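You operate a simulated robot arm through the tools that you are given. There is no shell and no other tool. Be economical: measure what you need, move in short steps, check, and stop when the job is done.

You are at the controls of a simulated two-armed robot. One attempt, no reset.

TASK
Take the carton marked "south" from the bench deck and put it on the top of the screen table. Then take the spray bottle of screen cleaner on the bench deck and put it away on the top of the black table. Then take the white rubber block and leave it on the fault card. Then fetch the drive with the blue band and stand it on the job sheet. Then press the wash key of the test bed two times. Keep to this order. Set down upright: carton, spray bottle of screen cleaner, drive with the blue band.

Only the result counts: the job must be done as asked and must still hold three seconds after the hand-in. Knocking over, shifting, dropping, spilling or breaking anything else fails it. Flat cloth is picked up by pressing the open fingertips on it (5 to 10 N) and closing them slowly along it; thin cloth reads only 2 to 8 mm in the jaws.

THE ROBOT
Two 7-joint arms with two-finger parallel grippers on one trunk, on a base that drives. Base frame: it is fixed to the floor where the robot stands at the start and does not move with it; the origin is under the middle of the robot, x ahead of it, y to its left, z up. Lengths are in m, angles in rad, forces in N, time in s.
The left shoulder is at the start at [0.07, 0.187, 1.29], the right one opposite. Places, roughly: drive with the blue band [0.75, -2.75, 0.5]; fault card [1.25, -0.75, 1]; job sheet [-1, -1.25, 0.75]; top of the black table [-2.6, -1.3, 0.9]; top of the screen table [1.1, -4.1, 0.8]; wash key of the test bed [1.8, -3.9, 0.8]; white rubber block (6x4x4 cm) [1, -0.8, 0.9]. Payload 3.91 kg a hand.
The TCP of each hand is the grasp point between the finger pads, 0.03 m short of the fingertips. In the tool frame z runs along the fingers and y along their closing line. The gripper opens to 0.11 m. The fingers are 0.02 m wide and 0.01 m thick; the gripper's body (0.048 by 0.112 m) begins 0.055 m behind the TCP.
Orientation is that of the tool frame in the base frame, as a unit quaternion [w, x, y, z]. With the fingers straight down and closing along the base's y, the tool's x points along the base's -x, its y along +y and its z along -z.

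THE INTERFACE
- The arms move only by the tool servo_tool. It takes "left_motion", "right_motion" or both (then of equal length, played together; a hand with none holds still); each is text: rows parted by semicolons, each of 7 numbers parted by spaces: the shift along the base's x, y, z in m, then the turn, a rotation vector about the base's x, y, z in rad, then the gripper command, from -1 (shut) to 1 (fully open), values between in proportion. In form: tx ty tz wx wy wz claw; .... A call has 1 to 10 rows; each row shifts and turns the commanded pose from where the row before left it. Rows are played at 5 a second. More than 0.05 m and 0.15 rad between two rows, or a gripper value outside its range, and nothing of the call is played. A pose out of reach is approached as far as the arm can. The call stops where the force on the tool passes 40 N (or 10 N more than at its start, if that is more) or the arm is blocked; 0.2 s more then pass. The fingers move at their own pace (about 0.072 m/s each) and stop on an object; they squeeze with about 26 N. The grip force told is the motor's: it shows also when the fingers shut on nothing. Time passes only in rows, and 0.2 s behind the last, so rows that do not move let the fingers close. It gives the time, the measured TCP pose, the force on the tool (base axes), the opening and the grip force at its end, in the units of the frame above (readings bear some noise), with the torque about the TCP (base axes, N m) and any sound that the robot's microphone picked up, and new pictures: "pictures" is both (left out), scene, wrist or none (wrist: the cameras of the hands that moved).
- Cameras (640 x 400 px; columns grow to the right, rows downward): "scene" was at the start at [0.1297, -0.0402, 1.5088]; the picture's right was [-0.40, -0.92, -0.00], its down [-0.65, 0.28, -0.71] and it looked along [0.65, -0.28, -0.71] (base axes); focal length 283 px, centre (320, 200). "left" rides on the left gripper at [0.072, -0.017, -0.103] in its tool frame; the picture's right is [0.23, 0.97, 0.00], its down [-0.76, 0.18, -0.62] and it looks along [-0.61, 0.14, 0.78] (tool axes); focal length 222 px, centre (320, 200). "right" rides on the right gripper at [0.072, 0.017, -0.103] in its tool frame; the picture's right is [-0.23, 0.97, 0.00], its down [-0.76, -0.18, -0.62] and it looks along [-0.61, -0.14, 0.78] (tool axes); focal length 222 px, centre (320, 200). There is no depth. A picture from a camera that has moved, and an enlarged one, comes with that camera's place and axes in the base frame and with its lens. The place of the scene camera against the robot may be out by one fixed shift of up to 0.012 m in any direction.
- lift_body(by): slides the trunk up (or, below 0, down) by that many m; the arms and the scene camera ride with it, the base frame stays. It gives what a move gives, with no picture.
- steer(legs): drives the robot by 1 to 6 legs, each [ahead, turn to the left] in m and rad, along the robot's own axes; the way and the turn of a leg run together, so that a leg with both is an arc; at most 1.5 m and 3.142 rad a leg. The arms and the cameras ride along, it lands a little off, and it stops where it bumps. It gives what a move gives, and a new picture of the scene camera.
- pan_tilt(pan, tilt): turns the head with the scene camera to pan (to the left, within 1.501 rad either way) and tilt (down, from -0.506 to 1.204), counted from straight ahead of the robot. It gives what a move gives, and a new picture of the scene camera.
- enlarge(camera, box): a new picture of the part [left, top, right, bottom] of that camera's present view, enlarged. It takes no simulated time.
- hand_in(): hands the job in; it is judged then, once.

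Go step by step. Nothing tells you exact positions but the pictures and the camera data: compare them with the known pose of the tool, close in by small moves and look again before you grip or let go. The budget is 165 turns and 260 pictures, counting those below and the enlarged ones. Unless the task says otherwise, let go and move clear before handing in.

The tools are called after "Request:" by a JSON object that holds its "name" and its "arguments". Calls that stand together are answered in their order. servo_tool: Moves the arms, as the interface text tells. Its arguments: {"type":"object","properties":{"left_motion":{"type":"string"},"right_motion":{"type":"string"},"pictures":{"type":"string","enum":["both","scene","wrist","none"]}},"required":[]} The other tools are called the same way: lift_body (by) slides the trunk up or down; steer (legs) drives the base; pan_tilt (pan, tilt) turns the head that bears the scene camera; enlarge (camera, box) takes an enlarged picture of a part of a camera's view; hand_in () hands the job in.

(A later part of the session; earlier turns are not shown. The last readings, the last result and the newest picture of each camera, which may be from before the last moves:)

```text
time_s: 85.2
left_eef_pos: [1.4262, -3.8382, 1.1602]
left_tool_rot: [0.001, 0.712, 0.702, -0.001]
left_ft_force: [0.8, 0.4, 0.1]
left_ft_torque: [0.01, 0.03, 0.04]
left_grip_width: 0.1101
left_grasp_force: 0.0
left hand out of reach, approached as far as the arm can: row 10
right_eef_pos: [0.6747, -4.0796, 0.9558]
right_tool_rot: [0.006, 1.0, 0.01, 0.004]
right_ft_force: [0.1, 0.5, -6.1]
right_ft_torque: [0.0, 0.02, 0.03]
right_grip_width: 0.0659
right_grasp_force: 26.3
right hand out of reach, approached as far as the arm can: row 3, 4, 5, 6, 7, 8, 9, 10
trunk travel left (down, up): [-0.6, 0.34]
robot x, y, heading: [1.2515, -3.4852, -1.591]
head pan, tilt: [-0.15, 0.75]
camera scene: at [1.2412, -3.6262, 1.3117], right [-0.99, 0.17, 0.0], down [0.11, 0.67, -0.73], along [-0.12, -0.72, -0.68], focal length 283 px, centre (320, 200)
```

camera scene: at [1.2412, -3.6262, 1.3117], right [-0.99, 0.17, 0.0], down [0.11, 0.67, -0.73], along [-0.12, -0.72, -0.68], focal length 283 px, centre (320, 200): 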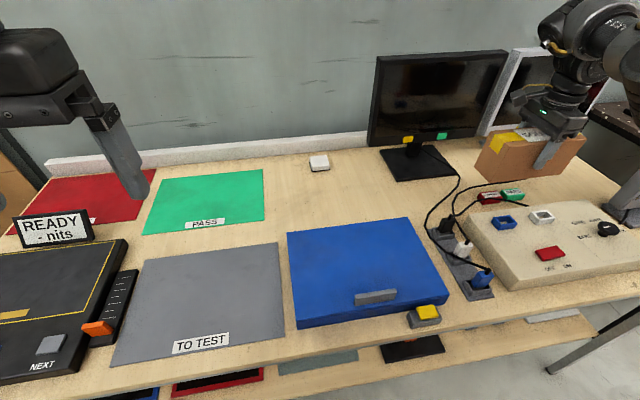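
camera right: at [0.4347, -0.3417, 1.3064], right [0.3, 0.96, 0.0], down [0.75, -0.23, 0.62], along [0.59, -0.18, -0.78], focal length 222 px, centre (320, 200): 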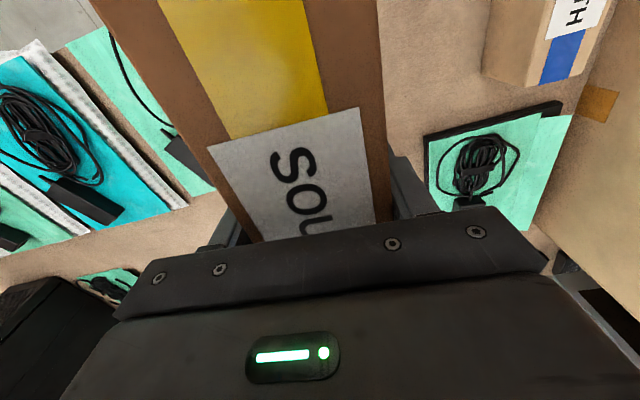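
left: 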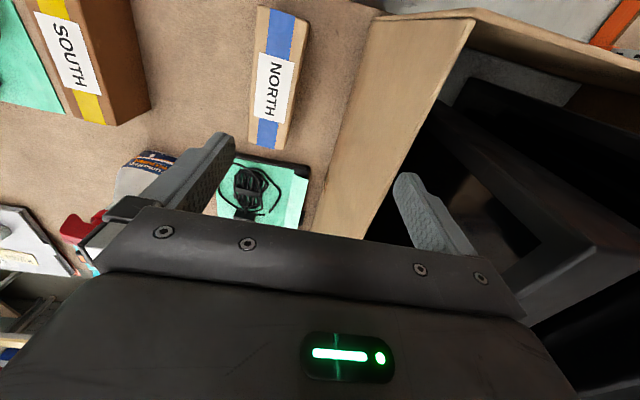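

That rotation sense isn't reachable; the hand drifted aside. I'll turn it back with a first small test row upward.

Request:
{"name": "servo_tool", "arguments": {"right_motion": "0 0 0.02 0 0 0.05 -1; 0 0 0.02 0 0 0.1 -1", "pictures": "none"}}

```text
time_s: 85.8
left_eef_pos: [1.4263, -3.8396, 1.1601]
left_tool_rot: [0.0, 0.713, 0.702, 0.0]
left_ft_force: [0.0, 0.0, 0.8]
left_ft_torque: [-0.01, 0.0, 0.02]
left_grip_width: 0.1101
left_grasp_force: 0.0
right_eef_pos: [0.6767, -4.0665, 0.9911]
right_tool_rot: [-0.001, 0.997, 0.075, 0.002]
right_ft_force: [0.2, 0.4, -6.0]
right_ft_torque: [0.05, 0.03, 0.02]
right_grip_width: 0.0658
right_grasp_force: 26.3
right hand out of reach, approached as far as the arm can: row 1, 2
trunk travel left (down, up): [-0.6, 0.34]
robot x, y, heading: [1.2498, -3.483, -1.59]
head pan, tilt: [-0.15, 0.75]
```

Commands resume from the measured pose. I unwind the turn while bringing the hand back.

Request:
{"name": "servo_tool", "arguments": {"right_motion": "0.01 0.012 0.005 0 0 0.14 -1; 0.015 0.012 0.005 0 0 0.14 -1; 0.02 0.012 0.005 0 0 0.14 -1; 0.02 0.01 0 0 0 0.14 -1; 0.02 0.01 0 0 0 0.14 -1; 0.02 0.01 0 0 0 0.14 -1; 0.02 0 0 0 0 0.14 -1; 0.02 0 0 0 0 0.14 -1; 0.02 0 0 0 0 0.14 -1; 0.02 0 0 0 0 0.1 -1", "pictures": "scene"}}

```text
time_s: 88.0
left_eef_pos: [1.4259, -3.8391, 1.1586]
left_tool_rot: [-0.001, 0.713, 0.701, -0.001]
left_ft_force: [1.1, -0.1, 0.7]
left_ft_torque: [-0.02, -0.04, -0.02]
left_grip_width: 0.1101
left_grasp_force: 0.1
right_eef_pos: [0.8612, -4.0014, 1.0049]
right_tool_rot: [-0.001, 0.727, 0.686, 0.001]
right_ft_force: [1.2, 0.1, -5.3]
right_ft_torque: [-0.01, 0.02, 0.0]
right_grip_width: 0.0661
right_grasp_force: 25.8
trunk travel left (down, up): [-0.6, 0.34]
robot x, y, heading: [1.2508, -3.4868, -1.591]
head pan, tilt: [-0.15, 0.75]
camera scene: at [1.2424, -3.6274, 1.3116], right [-0.99, 0.17, 0.0], down [0.11, 0.67, -0.73], along [-0.12, -0.72, -0.68], focal length 283 px, centre (320, 200)
```

scene: 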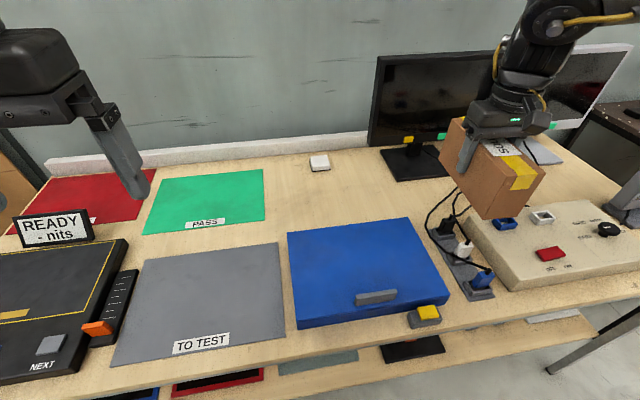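

Back to the earlier pose. Now I go over the patch turning the other way, checking midway.

Request:
{"name": "servo_tool", "arguments": {"right_motion": "0.024 -0.012 0.005 0 0 0.1 -1; 0.024 -0.012 0 0 0 0.1 -1; 0.024 -0.012 0 0 0 0.1 -1; 0.024 -0.012 0 0 0 0.1 -1; 0.024 -0.012 0 0 0 0.1 -1; 0.024 -0.012 0 0 0 0.1 -1; 0.024 -0.012 0 0 0 0.1 -1", "pictures": "scene"}}

```text
time_s: 89.6
left_eef_pos: [1.4255, -3.8392, 1.1591]
left_tool_rot: [0.0, 0.712, 0.702, 0.0]
left_ft_force: [-0.6, -0.6, -0.1]
left_ft_torque: [0.03, -0.02, -0.02]
left_grip_width: 0.1099
left_grasp_force: 0.0
right_eef_pos: [0.9466, -4.0205, 1.0114]
right_tool_rot: [0.002, 0.447, 0.894, 0.0]
right_ft_force: [-0.8, 0.5, -6.1]
right_ft_torque: [0.03, 0.0, 0.01]
right_grip_width: 0.0657
right_grasp_force: 25.9
right hand out of reach, approached as far as the arm can: row 3, 4, 5, 6, 7
trunk travel left (down, up): [-0.6, 0.34]
robot x, y, heading: [1.2513, -3.4907, -1.588]
head pan, tilt: [-0.15, 0.75]
camera scene: at [1.2416, -3.6269, 1.3116], right [-0.99, 0.17, 0.0], down [0.11, 0.67, -0.73], along [-0.12, -0.72, -0.68], focal length 283 px, centre (320, 200)
```

scene: 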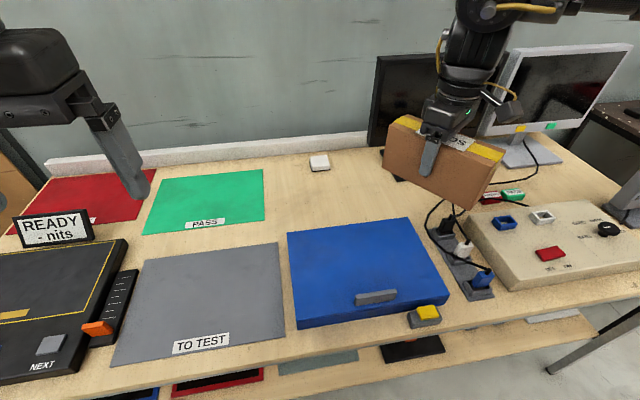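

The limit seems to be reach at this height. I'll raise the trunk a bit and reach again with the hand lower relative to the shoulder.

Request:
{"name": "lift_body", "arguments": {"by": 0.12}}

Request:
{"name": "servo_tool", "arguments": {"right_motion": "0.02 0 -0.035 0 0 0 -1; 0.02 0 -0.035 0 0 0 -1; 0.02 0 -0.035 0 0 0 -1; 0.02 0 -0.035 0 0 0.05 -1; 0.02 -0.02 0 0 0 0.1 -1; 0.02 -0.02 0 0 0 0.1 -1; 0.02 -0.02 0 0 0 0.1 -1; 0.01 -0.02 0 0 0 0.1 -1; 0.01 -0.02 0 0 0 0.1 -1; 0 -0.02 0 0 0 0.1 -1", "pictures": "scene"}}

```text
time_s: 91.1
left_eef_pos: [1.4249, -3.8394, 1.2803]
left_tool_rot: [0.001, 0.712, 0.702, 0.0]
left_ft_force: [-0.3, -0.7, -0.5]
left_ft_torque: [0.01, -0.02, 0.02]
left_grip_width: 0.1099
left_grasp_force: 0.1
right_eef_pos: [0.9459, -4.0197, 1.1322]
right_tool_rot: [0.001, 0.448, 0.894, 0.0]
right_ft_force: [0.9, 1.1, -5.7]
right_ft_torque: [0.0, -0.01, 0.03]
right_grip_width: 0.0658
right_grasp_force: 26.4
trunk travel left (down, up): [-0.72, 0.22]
robot x, y, heading: [1.2539, -3.49, -1.587]
head pan, tilt: [-0.15, 0.75]
```

```text
time_s: 93.3
left_eef_pos: [1.4258, -3.8409, 1.28]
left_tool_rot: [0.0, 0.713, 0.701, 0.0]
left_ft_force: [0.0, 0.1, 0.1]
left_ft_torque: [0.01, -0.02, 0.01]
left_grip_width: 0.11
left_grasp_force: 0.1
right_eef_pos: [0.9645, -4.0314, 1.0292]
right_tool_rot: [0.002, 0.138, 0.99, 0.0]
right_ft_force: [0.0, 0.5, -6.4]
right_ft_torque: [0.0, 0.0, 0.02]
right_grip_width: 0.0655
right_grasp_force: 26.1
right hand out of reach, approached as far as the arm can: row 2, 3, 4, 5, 6, 7, 8, 9, 10
trunk travel left (down, up): [-0.72, 0.22]
robot x, y, heading: [1.2558, -3.4868, -1.586]
head pan, tilt: [-0.15, 0.75]
camera scene: at [1.241, -3.6278, 1.4315], right [-0.99, 0.17, 0.0], down [0.11, 0.67, -0.73], along [-0.12, -0.72, -0.68], focal length 283 px, centre (320, 200)
```

scene: 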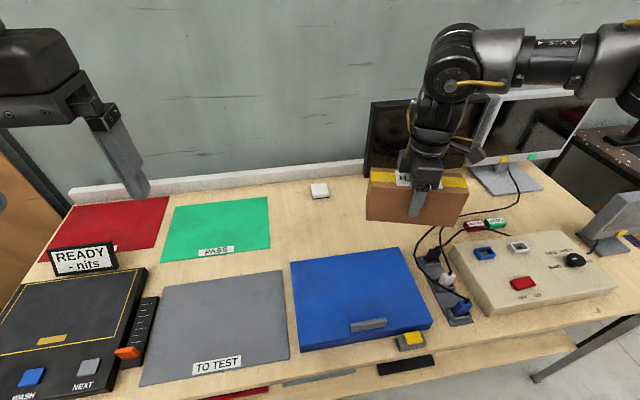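

My reach is about 0.62 m from my axis, so I need to stand closer. I creep toward the table in small steps and watch for a bump.

Request:
{"name": "steer", "arguments": {"legs": [[0.05, 0]]}}

Request:
{"name": "steer", "arguments": {"legs": [[0.05, 0]]}}

```text
time_s: 94.2
left_eef_pos: [1.4248, -3.8747, 1.2836]
left_tool_rot: [0.005, 0.714, 0.7, -0.005]
left_ft_force: [-0.3, 0.8, 0.1]
left_ft_torque: [-0.13, -0.02, -0.02]
left_grip_width: 0.11
left_grasp_force: 0.0
right_eef_pos: [0.9653, -4.0683, 1.0356]
right_tool_rot: [0.004, 0.139, 0.99, -0.006]
right_ft_force: [0.6, 1.1, -5.3]
right_ft_torque: [-0.05, -0.01, -0.02]
right_grip_width: 0.0659
right_grasp_force: 26.1
trunk travel left (down, up): [-0.72, 0.22]
robot x, y, heading: [1.2519, -3.5358, -1.588]
head pan, tilt: [-0.15, 0.75]
camera scene: at [1.241, -3.6633, 1.433], right [-0.99, 0.17, 0.0], down [0.11, 0.67, -0.74], along [-0.12, -0.73, -0.68], focal length 283 px, centre (320, 200)
```

scene: 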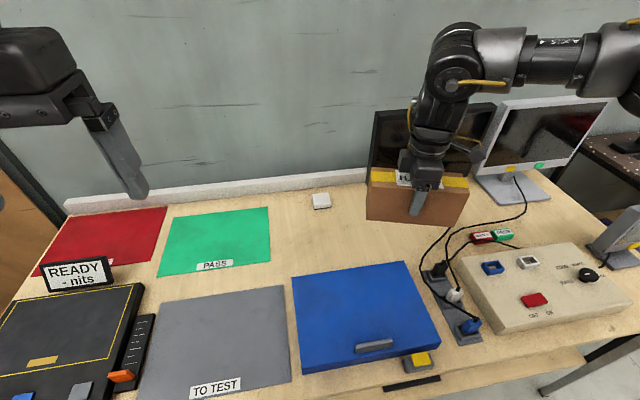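

```text
time_s: 95.2
left_eef_pos: [1.4243, -3.9309, 1.282]
left_tool_rot: [0.004, 0.714, 0.701, -0.003]
left_ft_force: [0.7, 0.0, -0.2]
left_ft_torque: [-0.03, 0.05, -0.02]
left_grip_width: 0.1101
left_grasp_force: 0.0
right_eef_pos: [0.9635, -4.1214, 1.0339]
right_tool_rot: [0.003, 0.139, 0.99, -0.004]
right_ft_force: [0.6, 0.4, -5.4]
right_ft_torque: [-0.05, -0.03, 0.03]
right_grip_width: 0.0659
right_grasp_force: 25.9
trunk travel left (down, up): [-0.72, 0.22]
robot x, y, heading: [1.2476, -3.5849, -1.59]
head pan, tilt: [-0.15, 0.75]
camera scene: at [1.2398, -3.7186, 1.4324], right [-0.99, 0.17, 0.0], down [0.11, 0.67, -0.73], along [-0.12, -0.72, -0.68], focal length 283 px, centre (320, 200)
```

scene: 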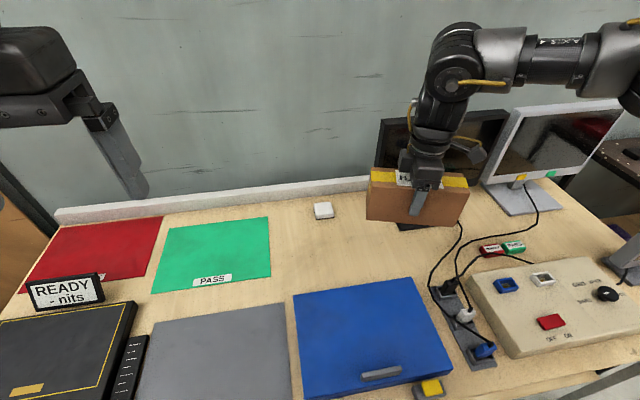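

No bump; axis now 0.235 m from the edge. I bring the carton over the patch (target [1.10, -4.175]) and finish its turn.

Request:
{"name": "servo_tool", "arguments": {"right_motion": "0.02 0 -0.01 0 0 0.05 -1; 0.02 0 -0.01 0 0 0.05 -1; 0.02 -0.005 -0.01 0 0 0.05 -1; 0.02 -0.01 -0.01 0 0 0.05 -1; 0.02 -0.01 -0.01 0 0 0.05 -1; 0.02 -0.01 -0.02 0 0 0.03 -1; 0.015 -0.01 -0.02 0 0 0 -1; 0 -0.01 -0.02 0 0 0 -1"}}

```text
time_s: 97.0
left_eef_pos: [1.4243, -3.9365, 1.2814]
left_tool_rot: [0.002, 0.713, 0.701, -0.001]
left_ft_force: [-0.4, 0.1, 0.1]
left_ft_torque: [0.03, 0.02, 0.01]
left_grip_width: 0.1102
left_grasp_force: 0.0
right_eef_pos: [0.9739, -4.0914, 0.9679]
right_tool_rot: [0.006, 0.001, 1.0, -0.002]
right_ft_force: [0.4, 0.4, -5.8]
right_ft_torque: [0.0, -0.01, 0.0]
right_grip_width: 0.0658
right_grasp_force: 26.1
right hand out of reach, approached as far as the arm can: row 1, 2, 3, 4, 5, 6, 7, 8
trunk travel left (down, up): [-0.72, 0.22]
robot x, y, heading: [1.2497, -3.5894, -1.591]
head pan, tilt: [-0.15, 0.75]
camera scene: at [1.2391, -3.7258, 1.4315], right [-0.99, 0.17, 0.0], down [0.11, 0.67, -0.73], along [-0.12, -0.72, -0.68], focal length 283 px, centre (320, 200)
camera right: at [0.8994, -4.074, 1.0708], right [0.23, 0.97, 0.0], down [0.76, -0.18, 0.63], along [0.61, -0.14, -0.78], focal length 222 px, centre (320, 200)
```

scene: 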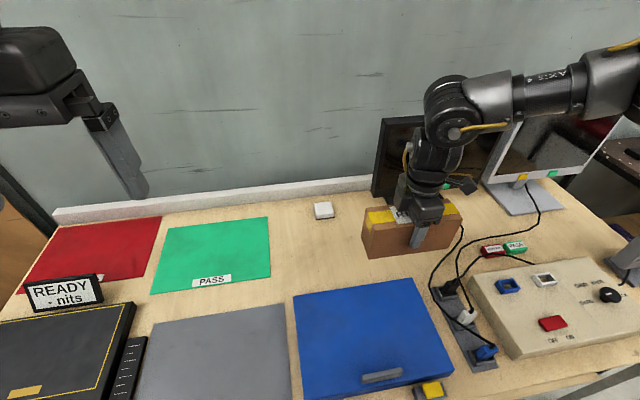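
right: 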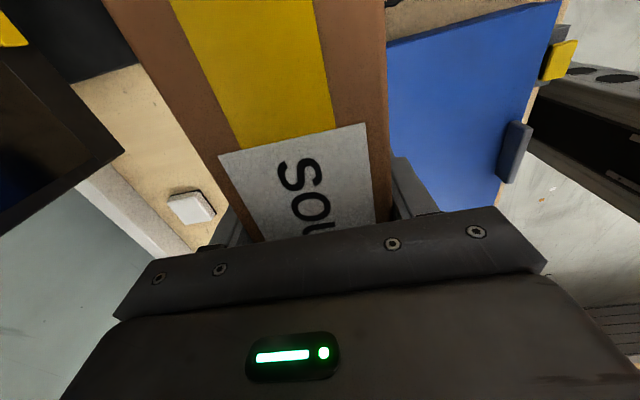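

Still short with this orientation. The wrist view shows part of my own base beside the table; I zoom there to judge the remaining gap.

Request:
{"name": "enlarge", "arguments": {"camera": "right", "box": [480, 0, 640, 200]}}

Request:
{"name": "enlarge", "arguments": {"camera": "left", "box": [0, 0, 640, 400]}}

```text
2.00 times, centred on (560, 100) of right
camera zoom: at [0.8994, -4.074, 1.0708], right [0.23, 0.97, 0.0], down [0.76, -0.18, 0.63], along [0.61, -0.14, -0.78], focal length 444 px, centre (-160, 400)
```

zoom: 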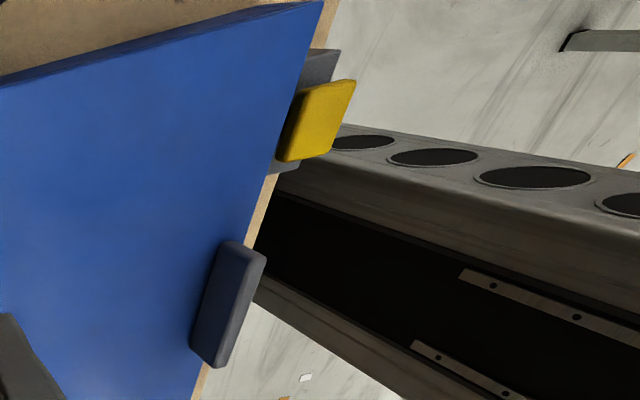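

```text
1.00 times, centred on (320, 200) of left
camera zoom: at [1.4071, -3.8623, 1.3846], right [0.98, 0.21, 0.0], down [0.16, -0.76, 0.63], along [0.13, -0.61, -0.78], focal length 222 px, centre (320, 200)
```

zoom: 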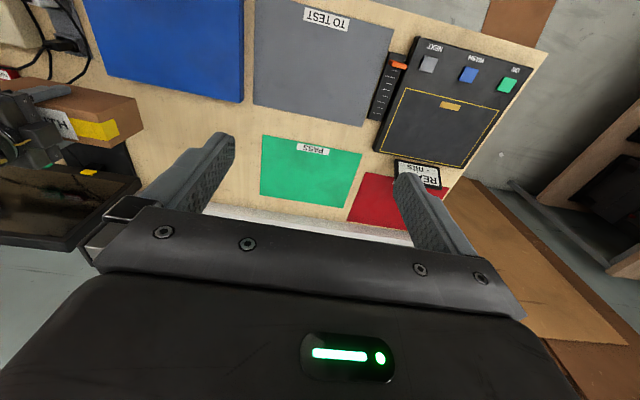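

I only see the lift column, so I won't push closer. Instead I'll angle my body (heading about -0.6) so the right shoulder comes nearer to the table. First I raise the hand and straighten it.

Request:
{"name": "servo_tool", "arguments": {"right_motion": "-0.01 0.01 0.03 0 0 -0.1 -1; -0.01 0.01 0.03 0 0 -0.1 -1; -0.01 0.01 0.03 0 0 -0.1 -1; -0.01 0.01 0.03 0 0 -0.1 -1; -0.01 0.01 0.03 0 0 -0.1 -1; -0.01 0.01 0.01 0 0 -0.1 -1; -0.01 0.01 0 0 0 -0.1 -1; -0.01 0.01 0 0 0 -0.1 -1", "pictures": "none"}}

Request:
{"name": "steer", "arguments": {"legs": [[-0.09, 0], [0, 1.0]]}}

Request:
{"name": "pan_tilt", "arguments": {"pan": -0.9, "tilt": 0.85}}

```text
time_s: 98.8
left_eef_pos: [1.4234, -3.9348, 1.2798]
left_tool_rot: [0.002, 0.713, 0.701, -0.001]
left_ft_force: [0.8, 0.4, -0.2]
left_ft_torque: [-0.01, -0.01, -0.02]
left_grip_width: 0.11
left_grasp_force: 0.0
right_eef_pos: [0.893, -4.0109, 1.1297]
right_tool_rot: [0.003, 0.391, 0.92, -0.002]
right_ft_force: [0.3, 0.6, -6.5]
right_ft_torque: [-0.01, -0.02, -0.01]
right_grip_width: 0.0659
right_grasp_force: 25.7
trunk travel left (down, up): [-0.72, 0.22]
robot x, y, heading: [1.2493, -3.5834, -1.592]
head pan, tilt: [-0.15, 0.75]
```

```text
time_s: 102.4
left_eef_pos: [1.6387, -3.5386, 1.2825]
left_tool_rot: [0.002, 0.29, 0.957, 0.0]
left_ft_force: [0.6, -0.3, 0.1]
left_ft_torque: [0.0, -0.02, 0.02]
left_grip_width: 0.1098
left_grasp_force: 0.0
right_eef_pos: [1.4193, -4.0256, 1.1296]
right_tool_rot: [0.003, -0.101, 0.995, 0.0]
right_ft_force: [-0.4, 0.7, -6.9]
right_ft_torque: [-0.01, 0.0, 0.02]
right_grip_width: 0.0661
right_grasp_force: 26.2
trunk travel left (down, up): [-0.72, 0.22]
robot x, y, heading: [1.2531, -3.4974, -0.586]
head pan, tilt: [-0.15, 0.75]
camera scene: at [1.3597, -3.5876, 1.4316], right [-0.67, -0.74, 0.0], down [-0.51, 0.46, -0.73], along [0.54, -0.49, -0.68], focal length 283 px, centre (320, 200)
```

scene: 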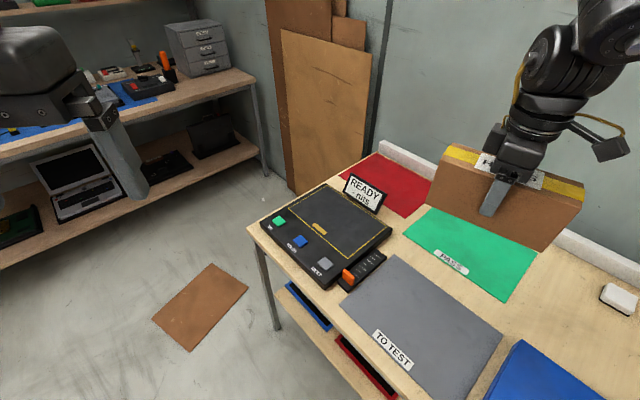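

```text
time_s: 103.5
left_eef_pos: [1.6399, -3.5382, 1.2807]
left_tool_rot: [0.002, 0.289, 0.957, 0.0]
left_ft_force: [0.3, 0.7, 0.8]
left_ft_torque: [0.02, 0.02, 0.01]
left_grip_width: 0.1101
left_grasp_force: 0.0
right_eef_pos: [1.418, -4.0255, 1.1299]
right_tool_rot: [0.003, -0.1, 0.995, 0.0]
right_ft_force: [0.8, 0.5, -5.8]
right_ft_torque: [-0.03, 0.03, 0.0]
right_grip_width: 0.0659
right_grasp_force: 26.1
trunk travel left (down, up): [-0.72, 0.22]
robot x, y, heading: [1.2536, -3.494, -0.591]
head pan, tilt: [-0.901, 0.85]
camera scene: at [1.3049, -3.6098, 1.4236], right [-1.0, -0.08, 0.0], down [-0.06, 0.75, -0.66], along [0.06, -0.66, -0.75], focal length 283 px, centre (320, 200)
```

scene: 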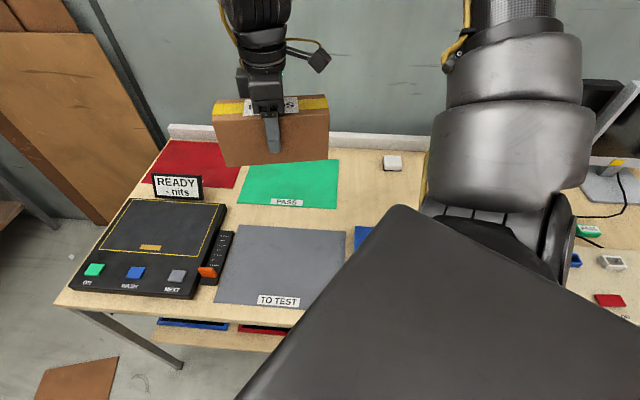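

Carton is now roughly along the table. I move it over to the patch.

Request:
{"name": "servo_tool", "arguments": {"right_motion": "-0.028 -0.012 -0.01 0 0 -0.03 -1; -0.028 -0.012 -0.01 0 0 -0.03 -1; -0.028 -0.012 -0.01 0 0 -0.03 -1; -0.028 -0.018 -0.02 0 0 -0.03 -1; -0.028 -0.018 -0.02 0 0 -0.03 -1; -0.028 -0.018 -0.02 0 0 -0.03 -1; -0.028 -0.02 -0.02 0 0 -0.03 -1; -0.028 -0.02 -0.02 0 0 -0.03 -1; -0.028 -0.02 -0.02 0 0 -0.03 -1; -0.028 -0.02 -0.02 0 0 -0.03 -1"}}

```text
time_s: 105.7
left_eef_pos: [1.6392, -3.5402, 1.2815]
left_tool_rot: [0.003, 0.289, 0.957, -0.001]
left_ft_force: [0.0, 0.0, 0.1]
left_ft_torque: [-0.04, -0.02, 0.04]
left_grip_width: 0.1102
left_grasp_force: 0.0
right_eef_pos: [1.1374, -4.1976, 0.9583]
right_tool_rot: [0.003, 0.048, 0.999, 0.0]
right_ft_force: [-0.3, -1.2, -6.2]
right_ft_torque: [0.01, -0.06, -0.01]
right_grip_width: 0.0659
right_grasp_force: 25.8
trunk travel left (down, up): [-0.72, 0.22]
robot x, y, heading: [1.2529, -3.4976, -0.585]
head pan, tilt: [-0.901, 0.85]
camera scene: at [1.3031, -3.6114, 1.4235], right [-1.0, -0.08, 0.0], down [-0.06, 0.75, -0.66], along [0.06, -0.66, -0.75], focal length 283 px, centre (320, 200)
camera right: at [1.0649, -4.1731, 1.0598], right [0.32, 0.95, 0.0], down [0.74, -0.25, 0.63], along [0.6, -0.2, -0.78], focal length 222 px, centre (320, 200)
```

scene: 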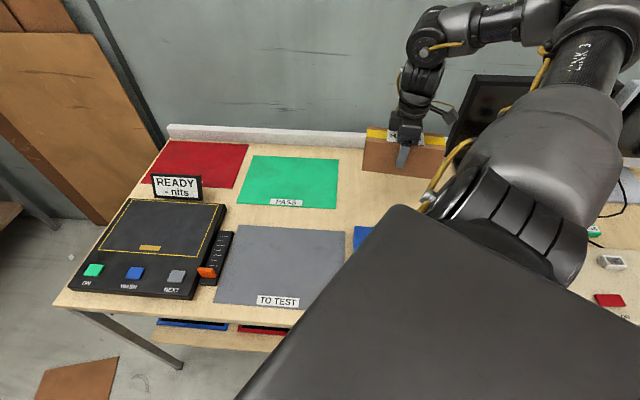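
right: 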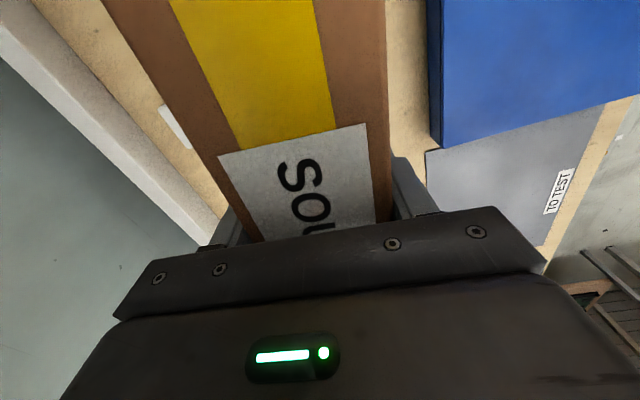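

Position is good and clear of the laptop, mat and white box. I lower the carton.

Request:
{"name": "servo_tool", "arguments": {"right_motion": "0 0 -0.03 0 0 0 -1; 0 0 -0.03 0 0 0 -1; 0 0 -0.03 0 0 0 -1; 0 0 -0.03 0 0 0 -1; 0 0 -0.01 0 0 0 -1; 0 0 0 0 0 0 -1"}}

```text
time_s: 107.1
left_eef_pos: [1.6399, -3.5382, 1.2817]
left_tool_rot: [0.001, 0.289, 0.957, -0.001]
left_ft_force: [0.0, -0.5, -0.3]
left_ft_torque: [0.0, -0.01, -0.02]
left_grip_width: 0.11
left_grasp_force: 0.1
right_eef_pos: [1.1391, -4.1966, 0.8289]
right_tool_rot: [0.003, 0.049, 0.999, -0.001]
right_ft_force: [-0.4, -0.6, -6.6]
right_ft_torque: [-0.01, 0.01, -0.01]
right_grip_width: 0.0661
right_grasp_force: 25.7
trunk travel left (down, up): [-0.72, 0.22]
robot x, y, heading: [1.2492, -3.4956, -0.59]
head pan, tilt: [-0.901, 0.85]
camera scene: at [1.3046, -3.6095, 1.4236], right [-1.0, -0.08, 0.0], down [-0.06, 0.75, -0.66], along [0.05, -0.66, -0.75], focal length 283 px, centre (320, 200)
camera right: at [1.0663, -4.1707, 0.931], right [0.32, 0.95, 0.0], down [0.74, -0.25, 0.63], along [0.59, -0.2, -0.78], focal length 222 px, centre (320, 200)
```

scene: 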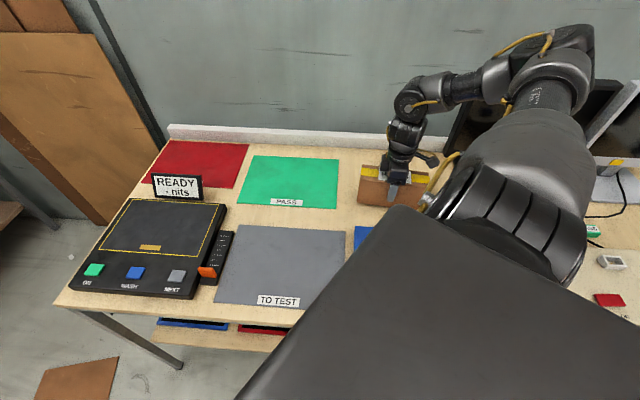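
right: 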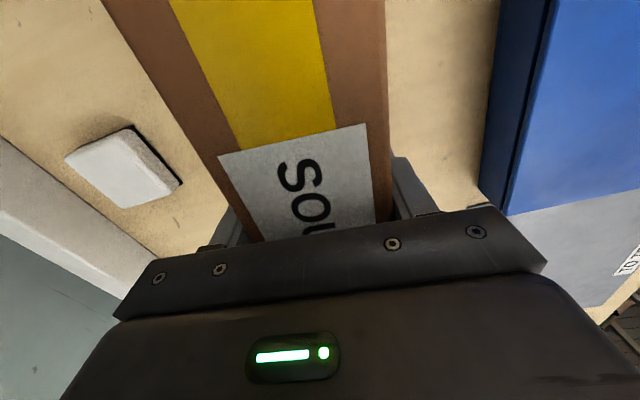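

Not touching yet; I continue down in fine steps until contact.

Request:
{"name": "servo_tool", "arguments": {"right_motion": "0 0 -0.01 0 0 0 -1; 0 0 -0.01 0 0 0 -1; 0 0 -0.007 0 0 0 -1; 0 0 -0.005 0 0 0 -1", "pictures": "none"}}

```text
time_s: 108.1
left_eef_pos: [1.6407, -3.5353, 1.2805]
left_tool_rot: [0.001, 0.289, 0.957, -0.002]
left_ft_force: [0.2, -0.5, 0.2]
left_ft_torque: [0.01, 0.01, -0.03]
left_grip_width: 0.1101
left_grasp_force: 0.2
right_eef_pos: [1.1389, -4.1932, 0.7993]
right_tool_rot: [0.004, 0.049, 0.999, -0.004]
right_ft_force: [-0.3, -4.8, 22.3]
right_ft_torque: [0.64, -0.41, 0.06]
right_grip_width: 0.0659
right_grasp_force: 26.1
trunk travel left (down, up): [-0.72, 0.22]
robot x, y, heading: [1.2538, -3.4933, -0.59]
head pan, tilt: [-0.901, 0.85]
```

Contact (22 N). I ease off 3 mm, open and rise.

Request:
{"name": "servo_tool", "arguments": {"right_motion": "0 0 0.003 0 0 0 -1; 0 0 0 0 0 0 -0.2; 0 0 0 0 0 0 0.6; 0 0 0 0 0 0 1; 0 0 0 0 0 0 1; 0 0 0.02 0 0 0 1; 0 0 0.03 0 0 0 1; 0 0 0.04 0 0 0 1; 0 0 0.04 0 0 0 1; 0 0 0.04 0 0 0 1"}}

```text
time_s: 110.3
left_eef_pos: [1.6406, -3.5356, 1.2815]
left_tool_rot: [0.002, 0.288, 0.958, -0.002]
left_ft_force: [0.0, 0.0, -0.2]
left_ft_torque: [-0.02, 0.01, 0.02]
left_grip_width: 0.1101
left_grasp_force: 0.1
right_eef_pos: [1.1392, -4.1947, 0.9722]
right_tool_rot: [0.003, 0.049, 0.999, -0.002]
right_ft_force: [0.3, 0.1, -0.1]
right_ft_torque: [0.0, -0.04, 0.01]
right_grip_width: 0.11
right_grasp_force: 0.0
trunk travel left (down, up): [-0.72, 0.22]
robot x, y, heading: [1.2507, -3.4948, -0.582]
head pan, tilt: [-0.901, 0.85]
camera scene: at [1.3048, -3.6077, 1.4237], right [-1.0, -0.08, 0.0], down [-0.06, 0.75, -0.66], along [0.05, -0.66, -0.75], focal length 283 px, centre (320, 200)
camera right: at [1.0667, -4.1696, 1.0741], right [0.32, 0.95, 0.0], down [0.74, -0.25, 0.63], along [0.59, -0.2, -0.78], focal length 222 px, centre (320, 200)
```

scene: 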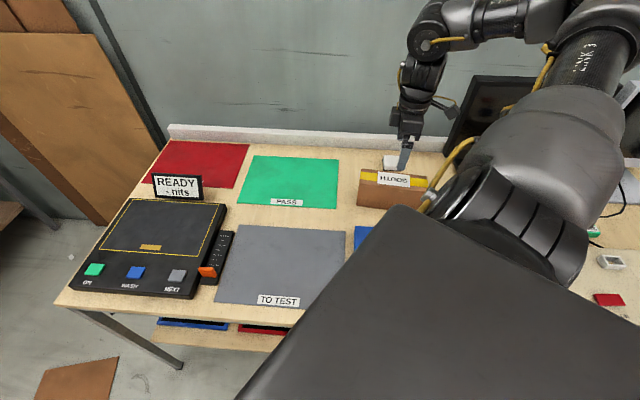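
right: 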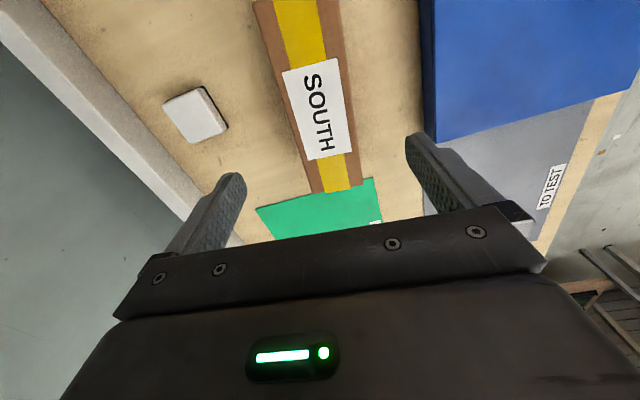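

Carton "south" stands upright on the screen table. I retract the hand, raise the trunk, and look over at the drive table on the way back.

Request:
{"name": "servo_tool", "arguments": {"right_motion": "0.02 0.01 0.03 0 0 0.03 1; 0.028 0.02 0.03 0 0 0.03 1; 0.028 0.02 0.03 0 0 0.03 1; 0.028 0.02 0.02 0 0 0.03 1; 0.028 0.02 0.02 0 0 0 1; 0.028 0.02 0.02 0 0 0 1; 0.028 0.02 0.01 0 0 0 1; 0.028 0.02 0.01 0 0 0 1", "pictures": "none"}}

Request:
{"name": "lift_body", "arguments": {"by": 0.08}}

Request:
{"name": "steer", "arguments": {"legs": [[-0.2, 0], [0, 0.6]]}}

Request:
{"name": "pan_tilt", "arguments": {"pan": 1.4, "tilt": 0.8}}

```text
time_s: 112.1
left_eef_pos: [1.6419, -3.5377, 1.2806]
left_tool_rot: [0.001, 0.289, 0.957, -0.002]
left_ft_force: [0.3, 1.2, 0.8]
left_ft_torque: [-0.03, 0.03, 0.0]
left_grip_width: 0.11
left_grasp_force: 0.0
right_eef_pos: [1.3558, -4.0429, 1.142]
right_tool_rot: [0.002, -0.011, 1.0, -0.002]
right_ft_force: [0.0, -0.1, 1.1]
right_ft_torque: [-0.03, 0.04, -0.03]
right_grip_width: 0.1102
right_grasp_force: 0.2
trunk travel left (down, up): [-0.72, 0.22]
robot x, y, heading: [1.2562, -3.4961, -0.584]
head pan, tilt: [-0.901, 0.85]
```

```text
time_s: 113.3
left_eef_pos: [1.6397, -3.5369, 1.3608]
left_tool_rot: [0.002, 0.289, 0.957, -0.001]
left_ft_force: [-0.2, 0.2, 0.2]
left_ft_torque: [-0.02, 0.03, -0.03]
left_grip_width: 0.11
left_grasp_force: 0.0
right_eef_pos: [1.354, -4.0449, 1.2208]
right_tool_rot: [0.002, -0.011, 1.0, -0.001]
right_ft_force: [0.1, -0.3, -0.1]
right_ft_torque: [-0.02, 0.01, -0.01]
right_grip_width: 0.1102
right_grasp_force: 0.2
trunk travel left (down, up): [-0.8, 0.14]
robot x, y, heading: [1.2525, -3.494, -0.585]
head pan, tilt: [-0.901, 0.85]
```

```text
time_s: 116.5
left_eef_pos: [1.4274, -3.1995, 1.3613]
left_tool_rot: [0.002, -0.005, 1.0, -0.001]
left_ft_force: [-0.2, 0.5, 0.0]
left_ft_torque: [0.0, 0.02, 0.03]
left_grip_width: 0.1101
left_grasp_force: 0.0
right_eef_pos: [1.4766, -3.78, 1.2203]
right_tool_rot: [0.004, -0.306, 0.952, 0.0]
right_ft_force: [0.5, 0.3, -0.5]
right_ft_torque: [0.04, -0.01, 0.02]
right_grip_width: 0.1099
right_grasp_force: 0.1
trunk travel left (down, up): [-0.8, 0.14]
robot x, y, heading: [1.0835, -3.3818, 0.015]
head pan, tilt: [-0.901, 0.85]
camera scene: at [1.1873, -3.4516, 1.5036], right [-0.78, -0.63, 0.0], down [-0.47, 0.58, -0.66], along [0.42, -0.51, -0.75], focal length 283 px, centre (320, 200)
```

scene: 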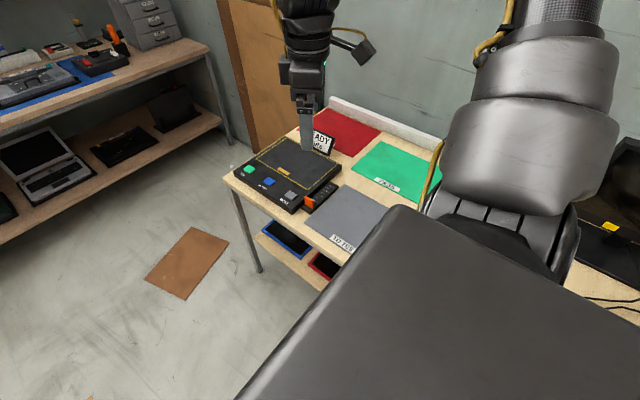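

```text
time_s: 118.7
left_eef_pos: [1.4266, -3.1991, 1.3608]
left_tool_rot: [0.001, -0.006, 1.0, -0.001]
left_ft_force: [0.7, -0.5, -0.5]
left_ft_torque: [-0.01, -0.02, -0.01]
left_grip_width: 0.1099
left_grasp_force: 0.1
right_eef_pos: [1.477, -3.7781, 1.2225]
right_tool_rot: [0.004, -0.306, 0.952, 0.002]
right_ft_force: [-0.3, 0.0, 0.5]
right_ft_torque: [-0.01, 0.0, -0.01]
right_grip_width: 0.1102
right_grasp_force: 0.1
trunk travel left (down, up): [-0.8, 0.14]
robot x, y, heading: [1.0845, -3.3825, 0.013]
head pan, tilt: [1.4, 0.799]
camera scene: at [1.1507, -3.3105, 1.5077], right [0.99, -0.16, 0.0], down [-0.11, -0.71, -0.7], along [0.11, 0.69, -0.72], focal length 283 px, centre (320, 200)
```

scene: 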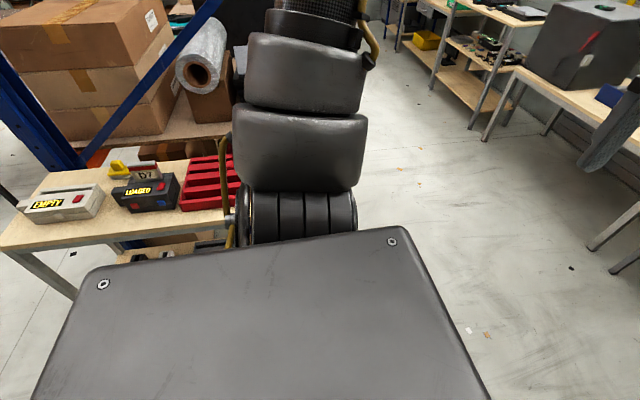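

The far side is open floor. Now I tuck the right hand inward for the way back through the aisle to the bottle.

Request:
{"name": "servo_tool", "arguments": {"right_motion": "0.006 0.028 0 0 0 -0.06 1; 0.006 0.028 0 0 0 -0.06 1; 0.006 0.028 0 0 0 -0.06 1; 0.006 0.028 0 0 0 -0.06 1; 0.006 0.028 0 0 0 -0.06 1; 0.006 0.028 0 0 0 -0.06 1; 0.006 0.028 0 0 0 -0.06 1; 0.006 0.028 0 0 0 -0.06 1; 0.006 0.028 0 0 0 -0.06 1; 0.006 0.028 0 0 0 -0.06 1", "pictures": "none"}}

Request:
{"name": "steer", "arguments": {"legs": [[-1.48, 0], [0, 1.56], [1.4, 0]]}}

Request:
{"name": "pan_tilt", "arguments": {"pan": -0.6, "tilt": 0.35}}

```text
time_s: 120.9
left_eef_pos: [1.427, -3.1992, 1.3619]
left_tool_rot: [0.002, -0.007, 1.0, -0.001]
left_ft_force: [0.5, -0.3, 0.3]
left_ft_torque: [0.03, -0.03, -0.03]
left_grip_width: 0.1101
left_grasp_force: 0.1
right_eef_pos: [1.5186, -3.6113, 1.2849]
right_tool_rot: [0.004, -0.009, 1.0, 0.0]
right_ft_force: [-0.5, -0.6, -0.3]
right_ft_torque: [-0.02, 0.0, 0.03]
right_grip_width: 0.1098
right_grasp_force: 0.1
right hand out of reach, approached as far as the arm can: row 7, 8, 9, 10
trunk travel left (down, up): [-0.8, 0.14]
robot x, y, heading: [1.0804, -3.3841, 0.01]
head pan, tilt: [1.4, 0.799]
```

```text
time_s: 138.6
left_eef_pos: [-0.5654, -1.6563, 1.3615]
left_tool_rot: [0.002, -0.705, 0.709, 0.001]
left_ft_force: [0.3, 0.2, 0.0]
left_ft_torque: [-0.01, -0.03, 0.02]
left_grip_width: 0.1103
left_grasp_force: 0.0
right_eef_pos: [-0.1508, -1.5716, 1.2841]
right_tool_rot: [-0.002, 0.708, -0.706, -0.005]
right_ft_force: [0.0, -0.2, -0.4]
right_ft_torque: [0.01, 0.02, 0.01]
right_grip_width: 0.11
right_grasp_force: 0.1
trunk travel left (down, up): [-0.8, 0.14]
robot x, y, heading: [-0.3863, -2.0036, 1.567]
head pan, tilt: [1.4, 0.799]
camera scene: at [-0.4605, -1.9467, 1.5077], right [0.18, 0.98, 0.0], down [0.71, -0.13, -0.7], along [-0.69, 0.12, -0.72], focal length 283 px, centre (320, 200)
```

scene: 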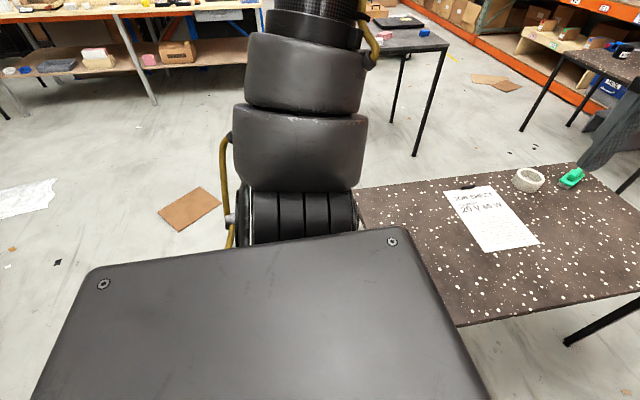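

```text
time_s: 140.5
left_eef_pos: [-0.5638, -1.6559, 1.3609]
left_tool_rot: [0.001, -0.705, 0.709, 0.0]
left_ft_force: [0.1, 0.3, -0.1]
left_ft_torque: [0.01, 0.05, -0.03]
left_grip_width: 0.1098
left_grasp_force: 0.1
right_eef_pos: [-0.1503, -1.5719, 1.284]
right_tool_rot: [-0.002, 0.708, -0.706, -0.004]
right_ft_force: [0.4, 0.3, 0.9]
right_ft_torque: [-0.01, -0.01, 0.0]
right_grip_width: 0.1099
right_grasp_force: 0.1
trunk travel left (down, up): [-0.8, 0.14]
robot x, y, heading: [-0.3881, -2.0024, 1.565]
head pan, tilt: [-0.6, 0.351]
camera scene: at [-0.3281, -1.8837, 1.5473], right [0.82, -0.57, 0.0], down [-0.2, -0.28, -0.94], along [0.53, 0.77, -0.34], focal length 283 px, centre (320, 200)
```

scene: 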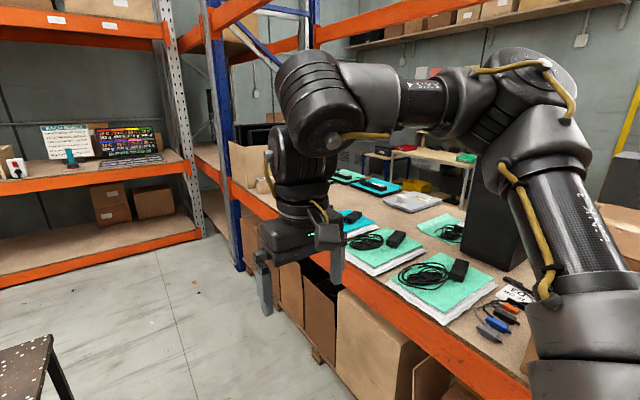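

I thread back through between the table corner and the rack post.

Request:
{"name": "steer", "arguments": {"legs": [[0, -0.395], [0.54, 0], [0, 0.395], [1.25, 0]]}}

Request:
{"name": "pan_tilt", "arguments": {"pan": -1.2, "tilt": 0.6}}

```text
time_s: 151.9
left_eef_pos: [-0.3481, 0.0872, 1.3603]
left_tool_rot: [-0.002, 0.708, -0.707, -0.001]
left_ft_force: [-0.6, -0.2, 0.2]
left_ft_torque: [0.0, 0.02, 0.01]
left_grip_width: 0.11
left_grasp_force: 0.0
right_eef_pos: [0.0663, 0.1732, 1.284]
right_tool_rot: [-0.002, 0.71, -0.704, -0.003]
right_ft_force: [-0.8, -0.6, -0.1]
right_ft_torque: [0.0, 0.0, 0.0]
right_grip_width: 0.11
right_grasp_force: 0.0
trunk travel left (down, up): [-0.8, 0.14]
robot x, y, heading: [-0.1678, -0.2614, 1.564]
head pan, tilt: [-0.6, 0.351]
camera scene: at [-0.1094, -0.1394, 1.5474], right [0.82, -0.57, 0.0], down [-0.19, -0.28, -0.94], along [0.53, 0.77, -0.34], focal length 283 px, centre (320, 200)
```

scene: 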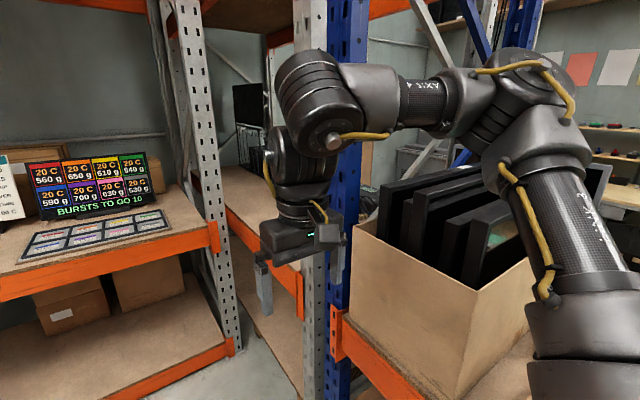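

```text
time_s: 152.9
left_eef_pos: [-0.3475, 0.0891, 1.361]
left_tool_rot: [-0.002, 0.707, -0.707, -0.001]
left_ft_force: [0.4, 0.4, -0.5]
left_ft_torque: [0.01, -0.01, 0.01]
left_grip_width: 0.1099
left_grasp_force: 0.0
right_eef_pos: [0.0666, 0.1737, 1.2834]
right_tool_rot: [-0.002, 0.709, -0.705, -0.003]
right_ft_force: [-0.7, 0.5, -0.3]
right_ft_torque: [0.01, -0.01, 0.0]
right_grip_width: 0.1098
right_grasp_force: 0.1
trunk travel left (down, up): [-0.8, 0.14]
robot x, y, heading: [-0.166, -0.2575, 1.569]
head pan, tilt: [-1.201, 0.6]
camera scene: at [-0.0797, -0.1836, 1.5246], right [0.36, -0.93, 0.0], down [-0.53, -0.2, -0.83], along [0.77, 0.3, -0.56], focal length 283 px, centre (320, 200)
```

scene: 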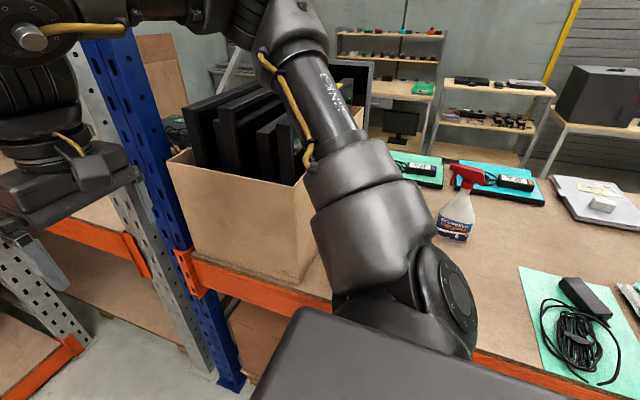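

The bottle is at about [0.73, -0.33], top z≈1.165. I position at the bench edge, swing the right hand outward, then angle my body left to bring the right shoulder forward.

Request:
{"name": "steer", "arguments": {"legs": [[0, -1.37], [0.2, 0]]}}

Request:
{"name": "servo_tool", "arguments": {"right_motion": "-0.01 -0.02 0 0 0 0.05 1; -0.01 -0.02 0 0 0 0.05 1; -0.01 -0.02 0 0 0 0.05 1; -0.01 -0.02 0 0 0 0.05 1; -0.005 -0.02 0 0 0 0 1; -0.005 -0.02 0 0 0 0 1; 0 -0.02 0 0 0 0 1", "pictures": "none"}}

Request:
{"name": "steer", "arguments": {"legs": [[0, 0.6]]}}

```text
time_s: 157.9
left_eef_pos: [0.3326, 0.0192, 1.3622]
left_tool_rot: [0.004, -0.094, 0.996, 0.0]
left_ft_force: [0.2, 0.0, 0.6]
left_ft_torque: [0.0, -0.04, -0.04]
left_grip_width: 0.1099
left_grasp_force: 0.1
right_eef_pos: [0.4938, -0.3707, 1.2849]
right_tool_rot: [0.005, -0.098, 0.995, 0.001]
right_ft_force: [-0.8, 0.2, 1.2]
right_ft_torque: [-0.02, -0.01, 0.0]
right_grip_width: 0.1099
right_grasp_force: 0.0
trunk travel left (down, up): [-0.8, 0.14]
robot x, y, heading: [0.0303, -0.2212, 0.186]
head pan, tilt: [-1.201, 0.6]
camera scene: at [0.1257, -0.2948, 1.5248], right [-0.85, -0.53, 0.0], down [-0.3, 0.48, -0.83], along [0.44, -0.7, -0.56], focal length 283 px, centre (320, 200)
```

scene: 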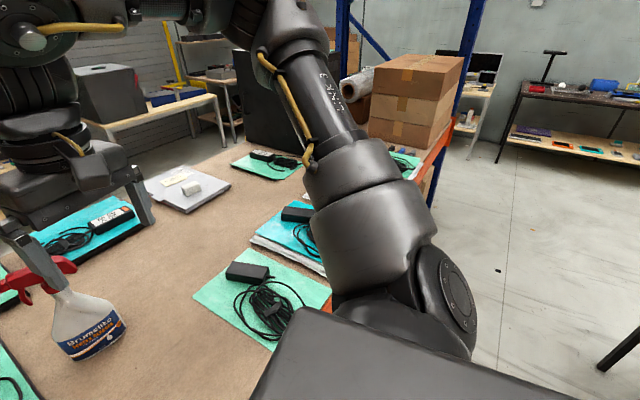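

```text
time_s: 159.5
left_eef_pos: [0.335, 0.0188, 1.3615]
left_tool_rot: [0.003, -0.093, 0.996, 0.0]
left_ft_force: [-0.3, -0.7, 0.2]
left_ft_torque: [0.04, 0.01, 0.03]
left_grip_width: 0.1099
left_grasp_force: 0.1
right_eef_pos: [0.446, -0.5096, 1.2836]
right_tool_rot: [0.004, -0.197, 0.98, 0.002]
right_ft_force: [-0.5, -0.4, 0.1]
right_ft_torque: [-0.01, -0.02, 0.01]
right_grip_width: 0.1099
right_grasp_force: 0.0
trunk travel left (down, up): [-0.8, 0.14]
robot x, y, heading: [0.0294, -0.2183, 0.188]
head pan, tilt: [-1.201, 0.6]
```

```text
time_s: 161.5
left_eef_pos: [0.1475, 0.1502, 1.3606]
left_tool_rot: [0.003, -0.381, 0.925, 0.0]
left_ft_force: [0.0, 0.3, 0.3]
left_ft_torque: [-0.02, -0.02, -0.04]
left_grip_width: 0.1101
left_grasp_force: 0.2
right_eef_pos: [0.5382, -0.2268, 1.2824]
right_tool_rot: [0.003, -0.474, 0.88, 0.004]
right_ft_force: [-0.4, -0.1, 0.8]
right_ft_torque: [-0.01, -0.03, -0.02]
right_grip_width: 0.1101
right_grasp_force: 0.1
trunk travel left (down, up): [-0.8, 0.14]
robot x, y, heading: [0.0287, -0.2217, 0.783]
head pan, tilt: [-1.201, 0.6]
camera scene: at [0.1503, -0.2298, 1.5245], right [-0.41, -0.91, 0.0], down [-0.52, 0.23, -0.82], along [0.75, -0.34, -0.57], focal length 283 px, centre (320, 200)
```

scene: 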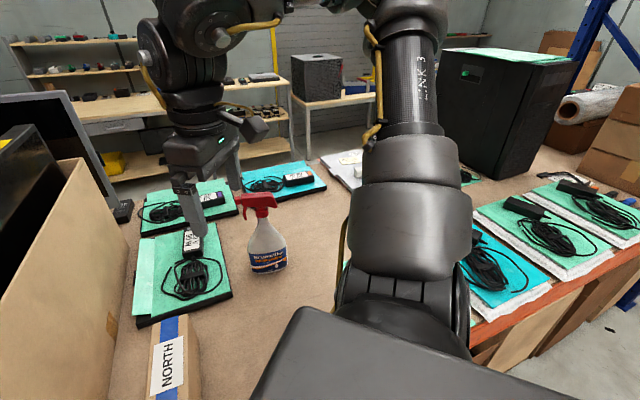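

Clear view of the bottle. I zoom for the spray head's orientation.

Request:
{"name": "enlarge", "arguments": {"camera": "scene", "box": [200, 170, 328, 290]}}

Request:
{"name": "enlarge", "arguments": {"camera": "right", "box": [0, 0, 640, 400]}}

```text
3.33 times, centred on (264, 230) of scene
camera zoom: at [0.1503, -0.2298, 1.5245], right [-0.41, -0.91, 0.0], down [-0.52, 0.23, -0.82], along [0.75, -0.34, -0.57], focal length 944 px, centre (507, 100)
```

zoom: 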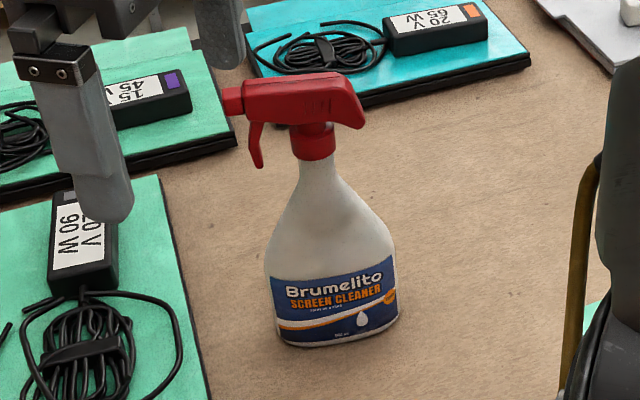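

```text
1.00 times, centred on (320, 200) of right
camera zoom: at [0.4825, -0.2775, 1.3853], right [-0.69, 0.72, 0.0], down [0.56, 0.53, 0.63], along [0.45, 0.44, -0.78], focal length 222 px, centre (320, 200)
```

zoom: 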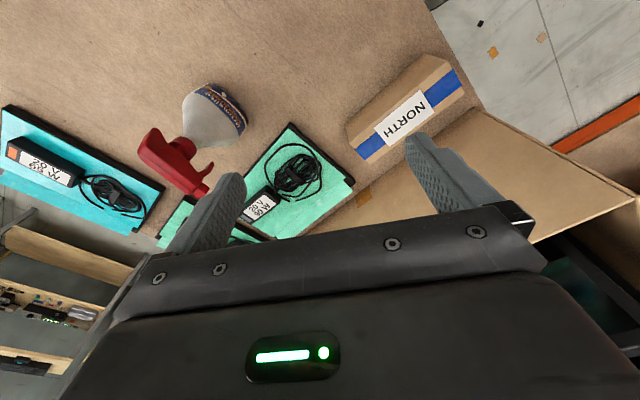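

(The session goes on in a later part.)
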